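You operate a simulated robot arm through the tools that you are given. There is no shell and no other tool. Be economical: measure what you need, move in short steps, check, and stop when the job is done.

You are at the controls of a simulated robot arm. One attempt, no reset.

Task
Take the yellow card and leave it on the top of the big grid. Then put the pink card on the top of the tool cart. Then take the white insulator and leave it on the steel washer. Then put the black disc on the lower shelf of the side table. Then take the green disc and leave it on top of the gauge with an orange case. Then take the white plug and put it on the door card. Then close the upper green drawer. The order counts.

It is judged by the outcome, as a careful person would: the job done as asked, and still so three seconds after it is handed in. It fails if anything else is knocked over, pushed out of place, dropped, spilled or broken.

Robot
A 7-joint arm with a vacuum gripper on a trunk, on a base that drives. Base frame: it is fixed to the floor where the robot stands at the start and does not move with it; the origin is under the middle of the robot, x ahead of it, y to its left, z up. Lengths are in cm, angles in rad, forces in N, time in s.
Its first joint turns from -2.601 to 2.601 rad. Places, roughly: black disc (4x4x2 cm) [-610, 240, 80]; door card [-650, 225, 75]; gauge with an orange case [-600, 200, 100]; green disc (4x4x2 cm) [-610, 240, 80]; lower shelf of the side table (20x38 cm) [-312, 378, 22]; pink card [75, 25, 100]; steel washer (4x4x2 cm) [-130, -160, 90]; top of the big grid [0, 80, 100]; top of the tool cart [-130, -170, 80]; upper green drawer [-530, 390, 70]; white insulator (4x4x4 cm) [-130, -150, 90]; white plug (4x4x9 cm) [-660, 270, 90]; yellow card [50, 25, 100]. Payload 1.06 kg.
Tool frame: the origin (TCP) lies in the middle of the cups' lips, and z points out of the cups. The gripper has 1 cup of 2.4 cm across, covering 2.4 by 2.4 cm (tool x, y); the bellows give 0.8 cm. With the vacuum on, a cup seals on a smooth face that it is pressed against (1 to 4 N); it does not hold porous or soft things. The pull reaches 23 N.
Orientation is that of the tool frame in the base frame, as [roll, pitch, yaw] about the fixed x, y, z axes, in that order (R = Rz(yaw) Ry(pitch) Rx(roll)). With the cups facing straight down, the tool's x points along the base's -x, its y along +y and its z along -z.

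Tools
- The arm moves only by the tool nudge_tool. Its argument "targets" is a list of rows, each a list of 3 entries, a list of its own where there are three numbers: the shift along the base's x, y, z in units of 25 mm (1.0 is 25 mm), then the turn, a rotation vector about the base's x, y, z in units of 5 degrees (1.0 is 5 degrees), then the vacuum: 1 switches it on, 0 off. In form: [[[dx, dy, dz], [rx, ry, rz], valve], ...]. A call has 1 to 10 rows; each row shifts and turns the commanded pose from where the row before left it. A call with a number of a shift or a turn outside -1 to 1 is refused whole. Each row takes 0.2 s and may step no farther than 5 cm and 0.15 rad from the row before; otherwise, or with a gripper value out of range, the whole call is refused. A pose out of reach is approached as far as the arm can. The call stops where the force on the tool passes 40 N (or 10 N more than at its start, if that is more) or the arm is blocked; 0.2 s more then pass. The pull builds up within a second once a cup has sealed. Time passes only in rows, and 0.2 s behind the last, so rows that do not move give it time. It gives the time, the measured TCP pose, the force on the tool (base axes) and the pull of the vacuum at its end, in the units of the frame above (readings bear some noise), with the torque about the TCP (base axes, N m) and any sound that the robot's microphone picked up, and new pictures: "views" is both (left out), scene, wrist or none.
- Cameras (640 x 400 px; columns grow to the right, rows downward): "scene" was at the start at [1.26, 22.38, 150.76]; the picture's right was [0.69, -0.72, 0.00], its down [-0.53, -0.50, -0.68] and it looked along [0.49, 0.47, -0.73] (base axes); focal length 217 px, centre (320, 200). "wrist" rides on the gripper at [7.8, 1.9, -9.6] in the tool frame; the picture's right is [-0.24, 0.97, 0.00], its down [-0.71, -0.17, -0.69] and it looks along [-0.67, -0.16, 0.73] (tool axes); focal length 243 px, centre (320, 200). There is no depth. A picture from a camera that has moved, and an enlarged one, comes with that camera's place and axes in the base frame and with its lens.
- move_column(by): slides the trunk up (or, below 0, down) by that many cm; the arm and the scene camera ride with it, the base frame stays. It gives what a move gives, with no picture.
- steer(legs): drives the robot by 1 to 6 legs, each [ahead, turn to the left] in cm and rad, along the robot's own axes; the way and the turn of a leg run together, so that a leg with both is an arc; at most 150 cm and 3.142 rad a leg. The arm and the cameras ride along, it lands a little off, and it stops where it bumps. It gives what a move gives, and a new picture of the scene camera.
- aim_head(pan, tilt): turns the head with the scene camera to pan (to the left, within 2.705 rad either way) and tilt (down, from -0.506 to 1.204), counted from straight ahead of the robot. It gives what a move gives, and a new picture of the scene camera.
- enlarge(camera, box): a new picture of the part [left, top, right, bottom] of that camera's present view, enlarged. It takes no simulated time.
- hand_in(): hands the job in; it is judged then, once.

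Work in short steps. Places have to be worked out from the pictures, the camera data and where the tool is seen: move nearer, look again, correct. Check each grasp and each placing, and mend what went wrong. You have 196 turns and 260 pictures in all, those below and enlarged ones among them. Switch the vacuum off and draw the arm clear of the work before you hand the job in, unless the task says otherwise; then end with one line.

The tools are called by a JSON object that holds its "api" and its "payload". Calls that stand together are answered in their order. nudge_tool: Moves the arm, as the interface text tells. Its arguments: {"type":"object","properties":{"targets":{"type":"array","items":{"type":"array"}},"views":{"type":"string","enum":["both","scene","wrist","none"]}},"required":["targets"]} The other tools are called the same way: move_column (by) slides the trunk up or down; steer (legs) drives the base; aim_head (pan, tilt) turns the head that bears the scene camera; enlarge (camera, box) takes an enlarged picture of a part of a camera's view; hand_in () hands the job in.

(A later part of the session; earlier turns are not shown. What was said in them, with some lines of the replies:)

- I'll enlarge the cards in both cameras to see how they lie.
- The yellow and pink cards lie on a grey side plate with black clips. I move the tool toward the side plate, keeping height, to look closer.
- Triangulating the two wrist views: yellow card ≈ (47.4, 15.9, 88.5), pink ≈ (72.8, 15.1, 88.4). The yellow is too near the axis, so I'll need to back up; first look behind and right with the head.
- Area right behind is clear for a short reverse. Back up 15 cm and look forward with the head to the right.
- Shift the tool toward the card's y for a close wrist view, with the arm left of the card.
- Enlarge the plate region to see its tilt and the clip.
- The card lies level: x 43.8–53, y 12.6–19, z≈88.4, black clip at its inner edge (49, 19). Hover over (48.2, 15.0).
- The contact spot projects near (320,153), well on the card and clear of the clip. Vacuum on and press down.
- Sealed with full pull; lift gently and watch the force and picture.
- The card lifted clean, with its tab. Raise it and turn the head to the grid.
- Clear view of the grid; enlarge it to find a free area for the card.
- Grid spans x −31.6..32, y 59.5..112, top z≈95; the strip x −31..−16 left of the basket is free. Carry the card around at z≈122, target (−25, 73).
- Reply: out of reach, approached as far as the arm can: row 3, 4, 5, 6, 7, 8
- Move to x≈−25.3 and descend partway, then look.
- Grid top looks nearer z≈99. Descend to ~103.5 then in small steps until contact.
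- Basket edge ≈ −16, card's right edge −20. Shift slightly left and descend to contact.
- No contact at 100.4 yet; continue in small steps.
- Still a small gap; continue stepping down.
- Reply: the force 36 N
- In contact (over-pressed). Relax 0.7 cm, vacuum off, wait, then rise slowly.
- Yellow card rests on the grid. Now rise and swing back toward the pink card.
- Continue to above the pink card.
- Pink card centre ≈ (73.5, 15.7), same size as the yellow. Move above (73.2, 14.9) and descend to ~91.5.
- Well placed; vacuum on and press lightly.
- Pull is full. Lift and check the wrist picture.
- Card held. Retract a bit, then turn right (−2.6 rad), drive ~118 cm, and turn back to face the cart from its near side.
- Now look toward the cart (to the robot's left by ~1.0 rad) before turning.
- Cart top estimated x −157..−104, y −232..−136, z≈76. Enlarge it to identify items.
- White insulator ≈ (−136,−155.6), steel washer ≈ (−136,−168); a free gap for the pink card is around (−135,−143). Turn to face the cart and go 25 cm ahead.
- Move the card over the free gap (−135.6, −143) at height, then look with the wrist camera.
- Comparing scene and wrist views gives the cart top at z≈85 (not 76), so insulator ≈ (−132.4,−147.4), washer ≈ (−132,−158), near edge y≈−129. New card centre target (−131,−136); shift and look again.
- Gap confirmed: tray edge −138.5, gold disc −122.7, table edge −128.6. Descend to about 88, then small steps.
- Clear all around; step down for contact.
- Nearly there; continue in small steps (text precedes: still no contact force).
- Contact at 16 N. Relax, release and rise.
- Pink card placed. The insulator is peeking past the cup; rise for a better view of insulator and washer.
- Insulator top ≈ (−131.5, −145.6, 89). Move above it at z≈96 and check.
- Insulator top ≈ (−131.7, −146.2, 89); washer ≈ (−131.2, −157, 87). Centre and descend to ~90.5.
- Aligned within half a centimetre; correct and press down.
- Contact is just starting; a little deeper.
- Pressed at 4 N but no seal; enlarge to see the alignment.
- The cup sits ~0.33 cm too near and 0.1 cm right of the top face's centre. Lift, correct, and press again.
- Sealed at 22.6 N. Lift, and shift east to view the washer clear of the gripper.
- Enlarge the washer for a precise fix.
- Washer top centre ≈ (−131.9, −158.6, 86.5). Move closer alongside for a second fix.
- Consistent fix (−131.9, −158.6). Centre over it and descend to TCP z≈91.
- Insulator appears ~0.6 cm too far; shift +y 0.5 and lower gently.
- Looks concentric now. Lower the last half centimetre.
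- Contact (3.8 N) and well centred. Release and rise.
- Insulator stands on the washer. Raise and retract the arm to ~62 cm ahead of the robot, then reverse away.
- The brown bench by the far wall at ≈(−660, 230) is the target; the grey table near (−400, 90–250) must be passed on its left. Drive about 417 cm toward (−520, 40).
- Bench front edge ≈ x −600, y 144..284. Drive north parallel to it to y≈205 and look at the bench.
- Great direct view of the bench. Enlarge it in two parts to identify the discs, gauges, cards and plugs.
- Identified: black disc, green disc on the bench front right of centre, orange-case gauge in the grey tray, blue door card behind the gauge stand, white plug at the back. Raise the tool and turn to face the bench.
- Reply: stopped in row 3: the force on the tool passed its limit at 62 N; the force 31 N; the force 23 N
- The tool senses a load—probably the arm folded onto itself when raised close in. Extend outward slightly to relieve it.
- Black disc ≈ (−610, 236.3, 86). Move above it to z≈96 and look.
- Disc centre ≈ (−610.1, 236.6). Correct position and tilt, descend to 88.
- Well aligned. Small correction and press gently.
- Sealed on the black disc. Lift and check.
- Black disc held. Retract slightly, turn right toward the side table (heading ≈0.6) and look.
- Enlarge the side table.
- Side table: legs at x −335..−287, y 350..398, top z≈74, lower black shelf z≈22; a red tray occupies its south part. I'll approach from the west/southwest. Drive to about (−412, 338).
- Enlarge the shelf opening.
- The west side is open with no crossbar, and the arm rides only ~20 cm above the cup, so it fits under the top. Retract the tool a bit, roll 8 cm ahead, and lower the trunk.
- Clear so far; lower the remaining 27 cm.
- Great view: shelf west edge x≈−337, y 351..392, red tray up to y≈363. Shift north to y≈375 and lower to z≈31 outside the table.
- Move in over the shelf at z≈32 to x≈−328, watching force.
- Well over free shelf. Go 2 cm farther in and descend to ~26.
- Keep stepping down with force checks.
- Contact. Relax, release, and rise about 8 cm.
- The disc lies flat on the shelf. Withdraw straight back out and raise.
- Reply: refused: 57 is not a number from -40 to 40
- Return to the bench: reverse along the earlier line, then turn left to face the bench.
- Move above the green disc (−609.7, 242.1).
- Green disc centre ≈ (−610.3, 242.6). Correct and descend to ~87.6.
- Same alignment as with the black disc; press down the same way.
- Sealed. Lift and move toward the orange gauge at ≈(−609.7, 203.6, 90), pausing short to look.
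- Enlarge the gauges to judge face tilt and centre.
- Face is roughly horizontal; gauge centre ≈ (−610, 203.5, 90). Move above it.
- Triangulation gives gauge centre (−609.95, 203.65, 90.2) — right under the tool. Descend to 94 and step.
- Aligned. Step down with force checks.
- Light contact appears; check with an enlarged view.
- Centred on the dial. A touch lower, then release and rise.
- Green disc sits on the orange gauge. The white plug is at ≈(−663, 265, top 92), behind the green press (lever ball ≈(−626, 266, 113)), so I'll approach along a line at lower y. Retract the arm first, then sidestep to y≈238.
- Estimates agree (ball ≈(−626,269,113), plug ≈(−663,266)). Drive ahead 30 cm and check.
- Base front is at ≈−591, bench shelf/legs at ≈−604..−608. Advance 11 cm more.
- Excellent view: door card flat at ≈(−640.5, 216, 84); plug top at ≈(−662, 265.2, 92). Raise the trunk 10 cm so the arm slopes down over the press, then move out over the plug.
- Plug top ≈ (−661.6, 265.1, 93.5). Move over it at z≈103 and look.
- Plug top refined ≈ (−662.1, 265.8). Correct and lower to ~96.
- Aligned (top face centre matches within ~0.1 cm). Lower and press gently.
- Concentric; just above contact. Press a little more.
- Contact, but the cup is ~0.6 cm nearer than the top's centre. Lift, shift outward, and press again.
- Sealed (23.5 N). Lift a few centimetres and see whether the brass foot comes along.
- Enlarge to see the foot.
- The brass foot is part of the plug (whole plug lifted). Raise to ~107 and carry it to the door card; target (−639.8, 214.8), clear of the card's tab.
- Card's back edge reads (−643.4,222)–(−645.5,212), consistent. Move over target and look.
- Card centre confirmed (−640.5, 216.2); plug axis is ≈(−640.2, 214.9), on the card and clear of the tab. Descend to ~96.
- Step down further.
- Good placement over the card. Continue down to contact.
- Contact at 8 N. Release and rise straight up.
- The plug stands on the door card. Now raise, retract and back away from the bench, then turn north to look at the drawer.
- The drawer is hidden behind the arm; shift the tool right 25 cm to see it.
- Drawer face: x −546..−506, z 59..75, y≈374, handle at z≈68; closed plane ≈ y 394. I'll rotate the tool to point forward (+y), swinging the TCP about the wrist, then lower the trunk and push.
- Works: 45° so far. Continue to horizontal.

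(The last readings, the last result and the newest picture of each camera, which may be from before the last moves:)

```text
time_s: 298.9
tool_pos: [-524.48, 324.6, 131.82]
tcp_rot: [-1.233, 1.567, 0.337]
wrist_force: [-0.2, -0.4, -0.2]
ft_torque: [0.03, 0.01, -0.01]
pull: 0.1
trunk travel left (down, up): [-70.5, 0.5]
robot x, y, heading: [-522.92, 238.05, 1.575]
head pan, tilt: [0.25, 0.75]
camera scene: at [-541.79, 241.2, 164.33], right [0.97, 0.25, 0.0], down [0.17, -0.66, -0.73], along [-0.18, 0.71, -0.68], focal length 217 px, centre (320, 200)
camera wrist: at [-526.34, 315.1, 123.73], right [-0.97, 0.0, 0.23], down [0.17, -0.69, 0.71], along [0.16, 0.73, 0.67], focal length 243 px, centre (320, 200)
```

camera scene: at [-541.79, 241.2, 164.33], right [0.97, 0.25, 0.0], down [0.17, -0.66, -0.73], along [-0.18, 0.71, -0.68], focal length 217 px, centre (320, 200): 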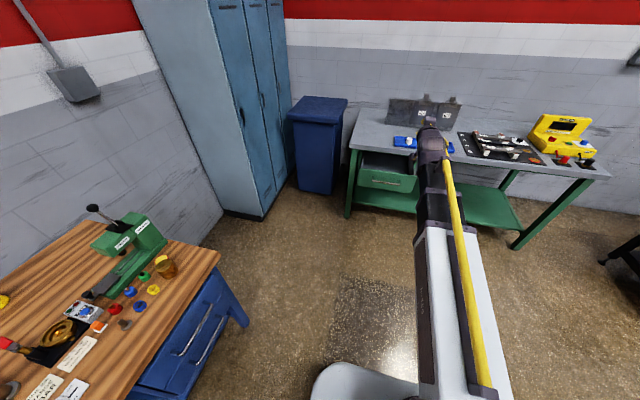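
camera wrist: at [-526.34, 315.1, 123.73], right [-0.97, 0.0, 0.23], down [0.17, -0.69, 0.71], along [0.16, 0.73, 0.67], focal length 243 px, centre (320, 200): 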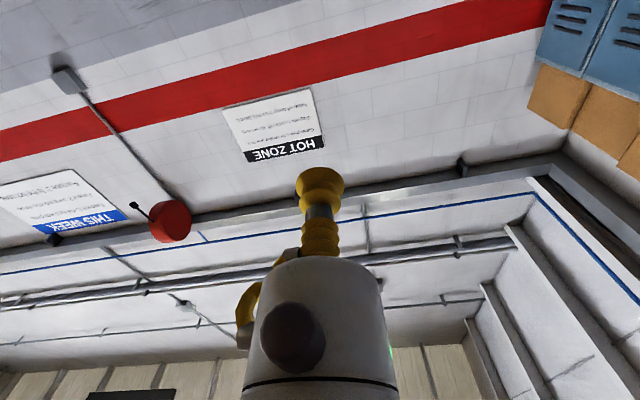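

Tool is horizontal. Lower the trunk ~68.5 cm so the cup is at z≈63, below the handle.

{"api": "move_column", "payload": {"by": -40}}

{"api": "move_column", "payload": {"by": -28.5}}

{"api": "steer", "payload": {"legs": [[38, 0]]}}

```text
time_s: 302.7
tool_pos: [-524.45, 324.66, 91.74]
tcp_rot: [-1.585, 1.568, -0.014]
wrist_force: [0.2, 0.2, 0.0]
ft_torque: [-0.01, -0.02, -0.01]
pull: 0.1
trunk travel left (down, up): [-30.5, 40.5]
robot x, y, heading: [-522.72, 238.1, 1.573]
head pan, tilt: [0.25, 0.75]
```

```text
time_s: 305.6
tool_pos: [-524.6, 324.65, 63.09]
tcp_rot: [-1.582, 1.568, -0.015]
wrist_force: [-1.1, 0.0, -0.2]
ft_torque: [-0.01, 0.04, 0.0]
pull: 0.0
trunk travel left (down, up): [-2.0, 69.0]
robot x, y, heading: [-522.68, 238.04, 1.573]
head pan, tilt: [0.25, 0.75]
```

```text
time_s: 308.0
tool_pos: [-524.42, 362.49, 63.22]
tcp_rot: [-1.586, 1.568, -0.021]
wrist_force: [1.0, -0.3, 0.4]
ft_torque: [-0.01, 0.02, -0.03]
pull: 0.0
trunk travel left (down, up): [-2.0, 69.0]
robot x, y, heading: [-522.8, 275.89, 1.576]
head pan, tilt: [0.25, 0.75]
camera scene: at [-541.9, 279.12, 95.83], right [0.97, 0.25, 0.0], down [0.17, -0.66, -0.73], along [-0.18, 0.71, -0.68], focal length 217 px, centre (320, 200)
```

scene: 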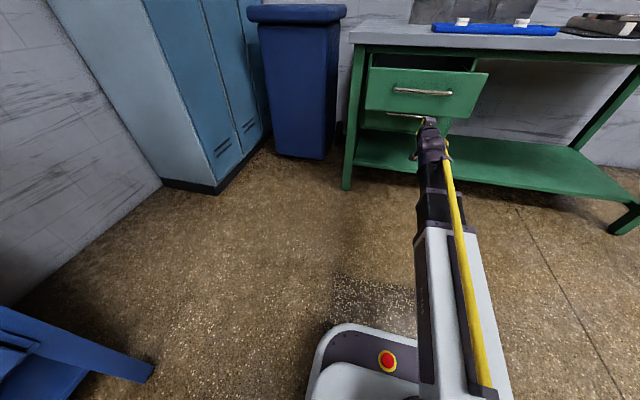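

There's a second closed drawer below; triangulation puts the open face at y≈368, z 64.5–77.5, handle z≈72. Raise the cup to z≈67.6 and look with the wrist camera.

{"api": "nudge_tool", "payload": {"targets": [[[0, 0, 0.9], [0, 0, 0], 0], [[0, 0, 0.9], [0, 0, 0], 0]], "views": "both"}}

{"api": "enlarge", "payload": {"camera": "scene", "box": [340, 30, 510, 170]}}

```text
time_s: 308.6
tool_pos: [-524.26, 362.54, 67.67]
tcp_rot: [-1.586, 1.567, -0.021]
wrist_force: [0.5, 0.0, -0.3]
ft_torque: [0.01, 0.03, 0.0]
pull: 0.0
trunk travel left (down, up): [-2.0, 69.0]
robot x, y, heading: [-523.29, 275.81, 1.57]
head pan, tilt: [0.25, 0.75]
camera scene: at [-541.9, 279.12, 95.83], right [0.97, 0.25, 0.0], down [0.17, -0.66, -0.73], along [-0.18, 0.71, -0.68], focal length 217 px, centre (320, 200)
camera wrist: at [-526.14, 353.0, 59.73], right [-0.97, 0.01, 0.23], down [0.16, -0.69, 0.71], along [0.16, 0.73, 0.67], focal length 243 px, centre (320, 200)
```

scene: 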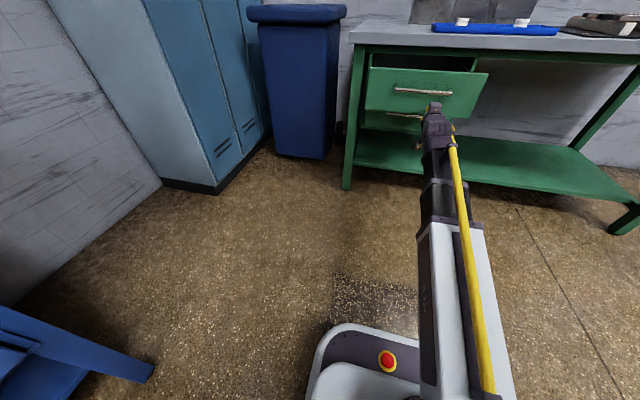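
wrist: 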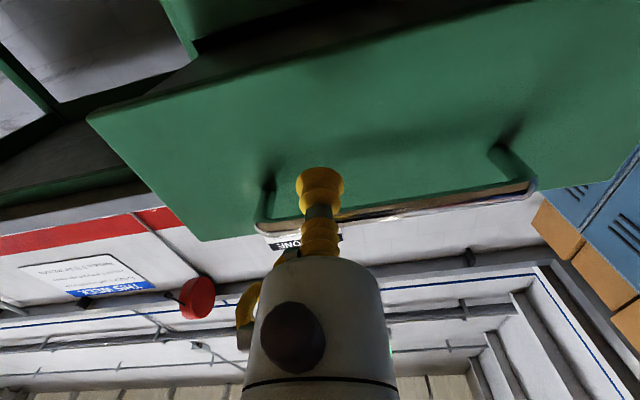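

```text
2.86 times, centred on (425, 100) of scene
camera zoom: at [-541.9, 279.12, 95.83], right [0.97, 0.25, 0.0], down [0.17, -0.66, -0.73], along [-0.18, 0.71, -0.68], focal length 619 px, centre (20, 486)
```

zoom: 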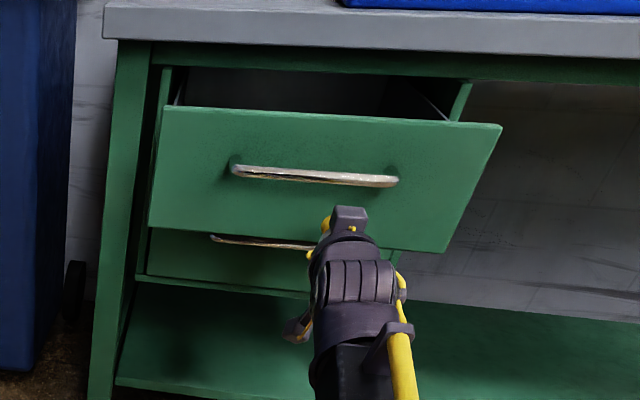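

The cup will meet the face between its bottom edge and the handle. Advance until contact.

{"api": "nudge_tool", "payload": {"targets": [[[0, 0.7, 0], [0, 0, 0], 0], [[0, 0.6, 0], [0, 0, 0], 0], [[0, 0.5, 0], [0, 0, 0], 0], [[0, 0.4, 0], [0, 0, 0], 0]], "views": "wrist"}}

```text
time_s: 309.6
tool_pos: [-524.26, 368.0, 67.66]
tcp_rot: [-1.533, 1.566, 0.028]
wrist_force: [0.1, -0.6, 0.3]
ft_torque: [-0.04, -0.01, 0.04]
pull: 0.1
trunk travel left (down, up): [-2.0, 69.0]
robot x, y, heading: [-522.69, 275.71, 1.57]
head pan, tilt: [0.25, 0.75]
camera wrist: at [-526.17, 358.48, 59.73], right [-0.97, 0.01, 0.23], down [0.17, -0.69, 0.71], along [0.16, 0.73, 0.67], focal length 243 px, centre (320, 200)
```

wrist: 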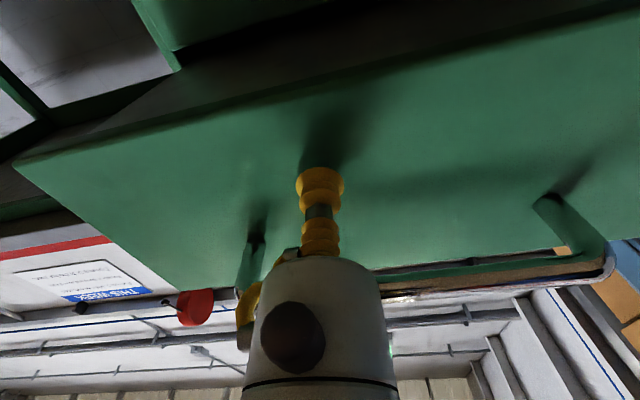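

No contact yet; lower slightly to keep the gripper body clear of the handle, and continue.

{"api": "nudge_tool", "payload": {"targets": [[[0, 0.5, -0.2], [0, 0, 0], 0], [[0, 0.5, 0], [0, 0, 0], 0], [[0, 0.4, 0], [0, 0, 0], 0]], "views": "wrist"}}

```text
time_s: 310.4
tool_pos: [-524.31, 371.48, 67.24]
tcp_rot: [-1.626, 1.567, -0.059]
wrist_force: [-0.4, -0.1, -0.5]
ft_torque: [0.03, 0.01, 0.01]
pull: 0.0
trunk travel left (down, up): [-2.0, 69.0]
robot x, y, heading: [-523.25, 275.65, 1.577]
head pan, tilt: [0.25, 0.75]
camera wrist: at [-526.14, 361.98, 59.21], right [-0.97, 0.01, 0.23], down [0.17, -0.69, 0.71], along [0.16, 0.73, 0.67], focal length 243 px, centre (320, 200)
```

wrist: 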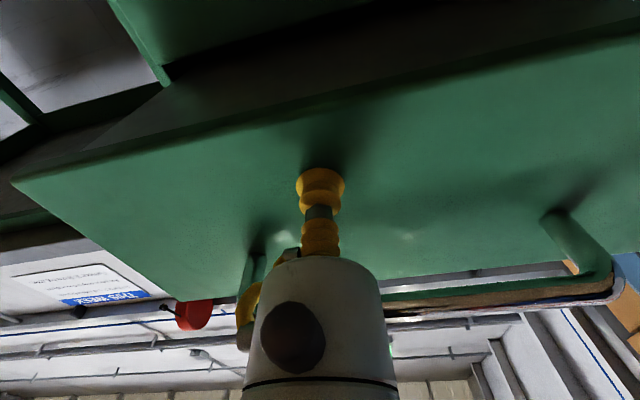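

The face no longer grows in view, so the drawer seems to be sliding easily. Keep pushing slowly.

{"api": "nudge_tool", "payload": {"targets": [[[0, 0.5, 0], [0, 0, 0], 0], [[0, 0.5, 0], [0, 0, 0], 0], [[0, 0.5, 0], [0, 0, 0], 0], [[0, 0.5, 0], [0, 0, 0], 0], [[0, 0.5, 0], [0, 0, 0], 0], [[0, 0.5, 0], [0, 0, 0], 0]], "views": "both"}}

```text
time_s: 311.8
tool_pos: [-524.32, 379.05, 67.06]
tcp_rot: [-1.487, 1.569, 0.079]
wrist_force: [-0.3, -0.2, -0.3]
ft_torque: [-0.05, 0.03, 0.03]
pull: 0.1
trunk travel left (down, up): [-2.0, 69.0]
robot x, y, heading: [-522.7, 275.47, 1.573]
head pan, tilt: [0.25, 0.75]
camera scene: at [-541.9, 279.12, 95.83], right [0.97, 0.25, 0.0], down [0.17, -0.66, -0.73], along [-0.18, 0.71, -0.68], focal length 217 px, centre (320, 200)
camera wrist: at [-526.15, 369.49, 59.2], right [-0.97, 0.01, 0.23], down [0.17, -0.69, 0.71], along [0.16, 0.73, 0.67], focal length 243 px, centre (320, 200)
```

scene: 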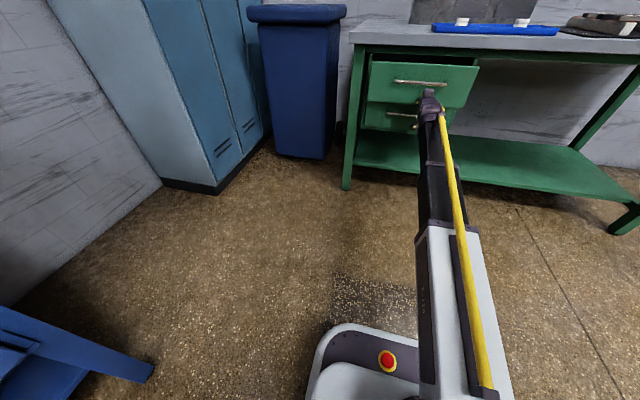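
wrist: 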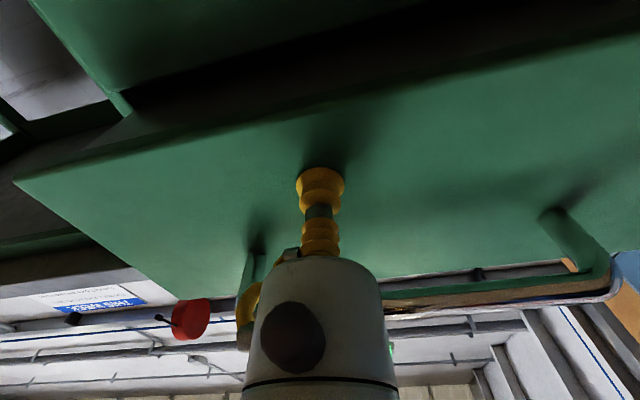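

Drawer is closing. Continue pushing slowly.

{"api": "nudge_tool", "payload": {"targets": [[[0, 0.5, 0], [0, 0, 0], 0], [[0, 0.5, 0], [0, 0, 0], 0], [[0, 0.5, 0], [0, 0, 0], 0], [[0, 0.5, 0], [0, 0, 0], 0], [[0, 0.5, 0], [0, 0, 0], 0], [[0, 0.4, 0], [0, 0, 0], 0], [[0, 0.4, 0], [0, 0, 0], 0]], "views": "both"}}

{"api": "enlarge", "payload": {"camera": "scene", "box": [340, 30, 510, 170]}}

```text
time_s: 313.4
tool_pos: [-524.27, 387.25, 67.15]
tcp_rot: [-1.548, 1.568, 0.019]
wrist_force: [-0.1, -0.4, 0.0]
ft_torque: [0.02, -0.02, -0.02]
pull: 0.0
trunk travel left (down, up): [-2.0, 69.0]
robot x, y, heading: [-522.92, 275.29, 1.572]
head pan, tilt: [0.25, 0.75]
camera scene: at [-541.9, 279.11, 95.83], right [0.97, 0.25, 0.0], down [0.17, -0.66, -0.73], along [-0.18, 0.71, -0.68], focal length 217 px, centre (320, 200)
camera wrist: at [-526.18, 377.73, 59.23], right [-0.97, 0.01, 0.23], down [0.17, -0.69, 0.71], along [0.16, 0.73, 0.67], focal length 243 px, centre (320, 200)
```

scene: 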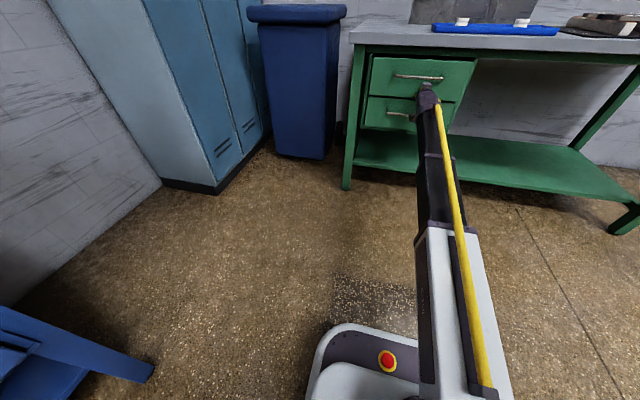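
wrist: 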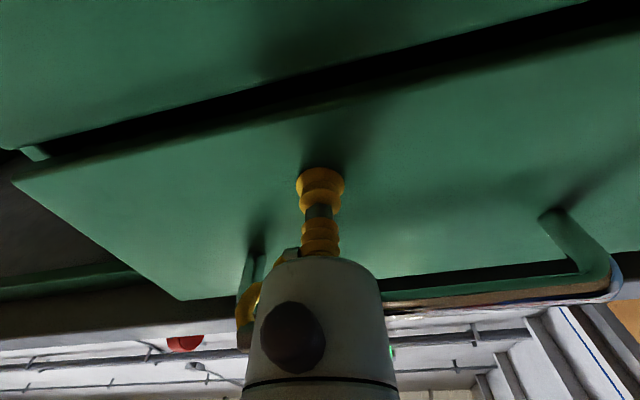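

```text
2.86 times, centred on (425, 100) of scene
camera zoom: at [-541.9, 279.11, 95.83], right [0.97, 0.25, 0.0], down [0.17, -0.66, -0.73], along [-0.18, 0.71, -0.68], focal length 619 px, centre (20, 486)
```

zoom: 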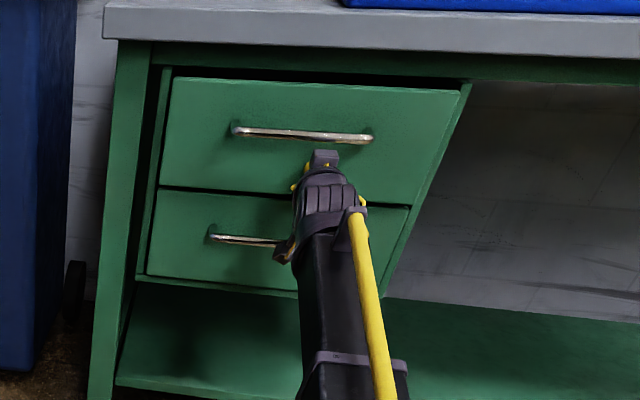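

Nearly flush with the lower drawer; continue in small steps until the force rises.

{"api": "nudge_tool", "payload": {"targets": [[[0, 0.3, 0], [0, 0, 0], 0], [[0, 0.3, 0], [0, 0, 0], 0], [[0, 0.2, 0], [0, 0, 0], 0]], "views": "wrist"}}

```text
time_s: 314.2
tool_pos: [-524.29, 389.25, 67.17]
tcp_rot: [-1.623, 1.567, -0.058]
wrist_force: [0.1, -5.8, -1.1]
ft_torque: [0.04, 0.02, -0.01]
pull: 0.0
trunk travel left (down, up): [-2.0, 69.0]
robot x, y, heading: [-523.16, 275.78, 1.573]
head pan, tilt: [0.25, 0.75]
camera wrist: at [-526.15, 379.67, 59.22], right [-0.97, 0.01, 0.23], down [0.16, -0.69, 0.71], along [0.16, 0.73, 0.67], focal length 243 px, centre (320, 200)
```

wrist: 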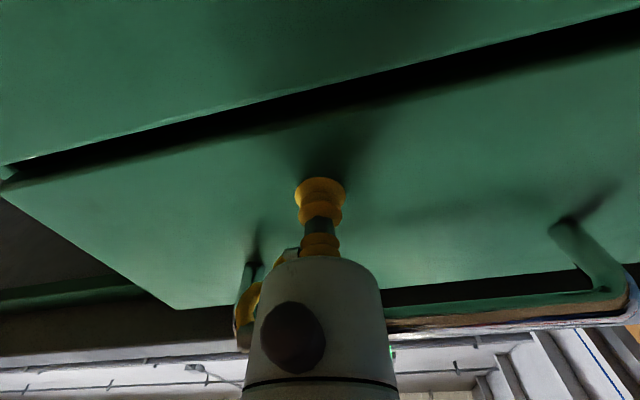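

Force rising. Push a touch more to be sure it is at its stop.

{"api": "nudge_tool", "payload": {"targets": [[[0, 0.15, 0], [0, 0, 0], 0], [[0, 0.1, 0], [0, 0, 0], 0], [[0, 0, 0], [0, 0, 0], 0]], "views": "none"}}

{"api": "enlarge", "payload": {"camera": "wrist", "box": [0, 60, 320, 260]}}

```text
time_s: 314.8
tool_pos: [-524.36, 389.38, 67.07]
tcp_rot: [-1.8, 1.567, -0.235]
wrist_force: [-0.4, -10.7, 1.2]
ft_torque: [-0.05, -0.06, 0.01]
pull: 0.1
trunk travel left (down, up): [-2.0, 69.0]
robot x, y, heading: [-522.6, 275.55, 1.572]
head pan, tilt: [0.25, 0.75]
stopped in row 2: the force on the tool passed its limit at 44 N (the readings are from after the stop); the commanded pose is now the measured one
```

```text
2.00 times, centred on (160, 160) of wrist
camera zoom: at [-526.15, 379.71, 59.22], right [-0.97, 0.01, 0.23], down [0.16, -0.69, 0.71], along [0.16, 0.73, 0.67], focal length 485 px, centre (640, 280)
```

zoom: 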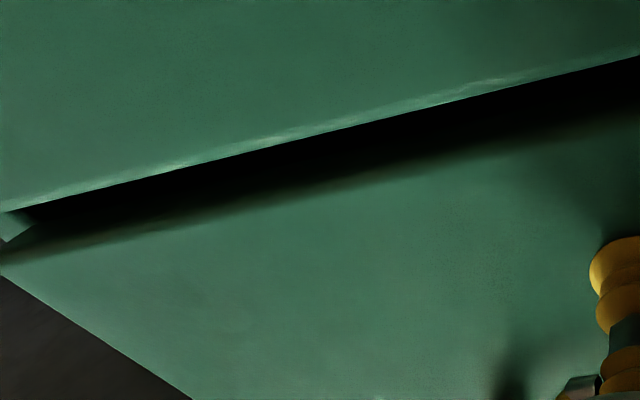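

Hard stop reached — the drawer is closed. Back the tool off and check.

{"api": "nudge_tool", "payload": {"targets": [[[0, -0.5, 0], [0, 0, 0], 0], [[0, -1, 0], [0, 0, 0], 0], [[0, -1, 0], [0, 0, 0], 0], [[0, -1, 0], [0, 0, 0], 0], [[0, -1, 0], [0, 0, 0], 0], [[0, -1, 0], [0, 0, 0], 0]], "views": "none"}}

{"api": "steer", "payload": {"legs": [[-45, 0]]}}

{"api": "enlarge", "payload": {"camera": "scene", "box": [340, 60, 540, 220]}}

```text
time_s: 316.2
tool_pos: [-524.22, 375.66, 67.15]
tcp_rot: [-2.12, 1.568, -0.557]
wrist_force: [-0.2, 0.5, -0.3]
ft_torque: [-0.01, -0.01, 0.01]
pull: 0.0
trunk travel left (down, up): [-2.0, 69.0]
robot x, y, heading: [-522.68, 275.77, 1.57]
head pan, tilt: [0.25, 0.75]
```

```text
time_s: 318.9
tool_pos: [-524.37, 330.42, 67.16]
tcp_rot: [-2.059, 1.568, -0.493]
wrist_force: [0.0, -0.6, -0.2]
ft_torque: [-0.01, 0.02, -0.02]
pull: 0.0
trunk travel left (down, up): [-2.0, 69.0]
robot x, y, heading: [-522.73, 230.54, 1.569]
head pan, tilt: [0.25, 0.75]
camera scene: at [-541.8, 233.95, 95.83], right [0.97, 0.25, 0.0], down [0.17, -0.66, -0.73], along [-0.18, 0.71, -0.68], focal length 217 px, centre (320, 200)
```

scene: 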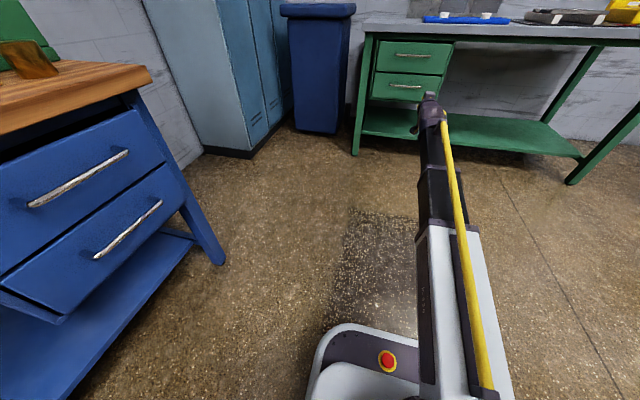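

```text
2.50 times, centred on (440, 140) of scene
camera zoom: at [-541.8, 233.95, 95.83], right [0.97, 0.25, 0.0], down [0.17, -0.66, -0.73], along [-0.18, 0.71, -0.68], focal length 542 px, centre (20, 350)
```

zoom: 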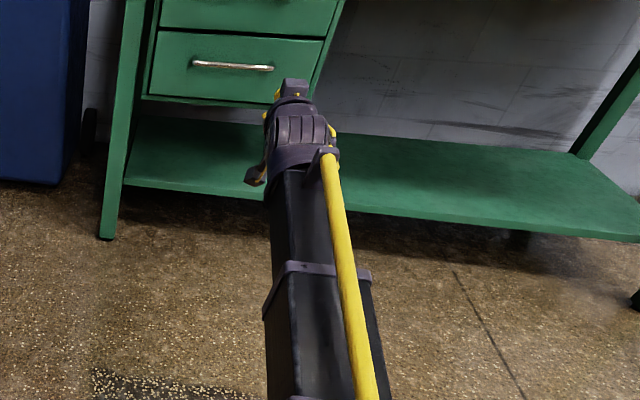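

Drawer flush with the lower one. One final check of the workbench with the head.

{"api": "aim_head", "payload": {"pan": 1.5, "tilt": 0.1}}

{"api": "enlarge", "payload": {"camera": "scene", "box": [180, 130, 460, 290]}}

```text
time_s: 320.3
tool_pos: [-524.38, 330.53, 67.22]
tcp_rot: [-2.065, 1.568, -0.498]
wrist_force: [0.2, -0.2, 0.1]
ft_torque: [0.0, 0.01, -0.01]
pull: 0.0
trunk travel left (down, up): [-2.0, 69.0]
robot x, y, heading: [-522.94, 230.14, 1.572]
head pan, tilt: [1.499, 0.099]
camera scene: at [-548.91, 226.57, 101.73], right [0.07, 1.0, 0.0], down [0.1, -0.01, -0.99], along [-0.99, 0.07, -0.1], focal length 217 px, centre (320, 200)
```

scene: 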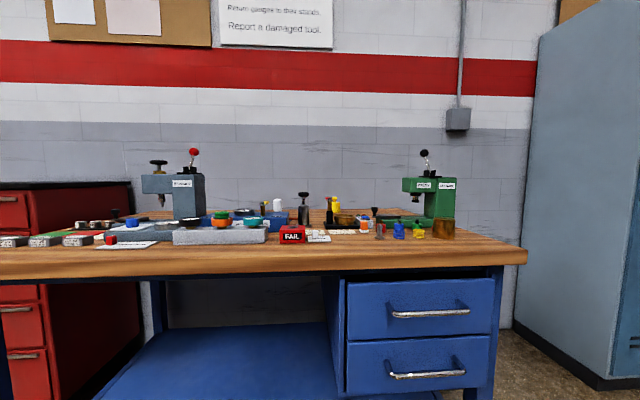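

```text
2.29 times, centred on (320, 210) of scene
camera zoom: at [-548.91, 226.57, 101.73], right [0.07, 1.0, 0.0], down [0.1, -0.01, -0.99], along [-0.99, 0.07, -0.1], focal length 496 px, centre (320, 177)
```

zoom: 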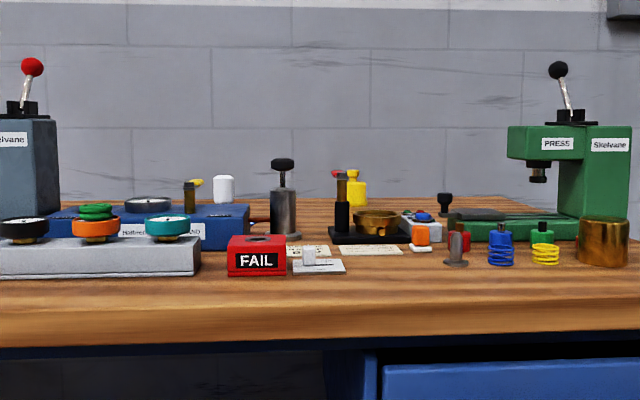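

Green disc rests on the orange gauge and the white plug stands behind the gauge stand on the door card; the vacuum is off and the arm clear. Handing in.

{"api": "hand_in", "payload": {}}

```text
The job is handed in.
```

All seven steps are done in the order you asked. I saw each item in place as I let go and met no knocks or spills, but I did not go back to recheck the yellow card, pink card, insulator or black disc before handing in.
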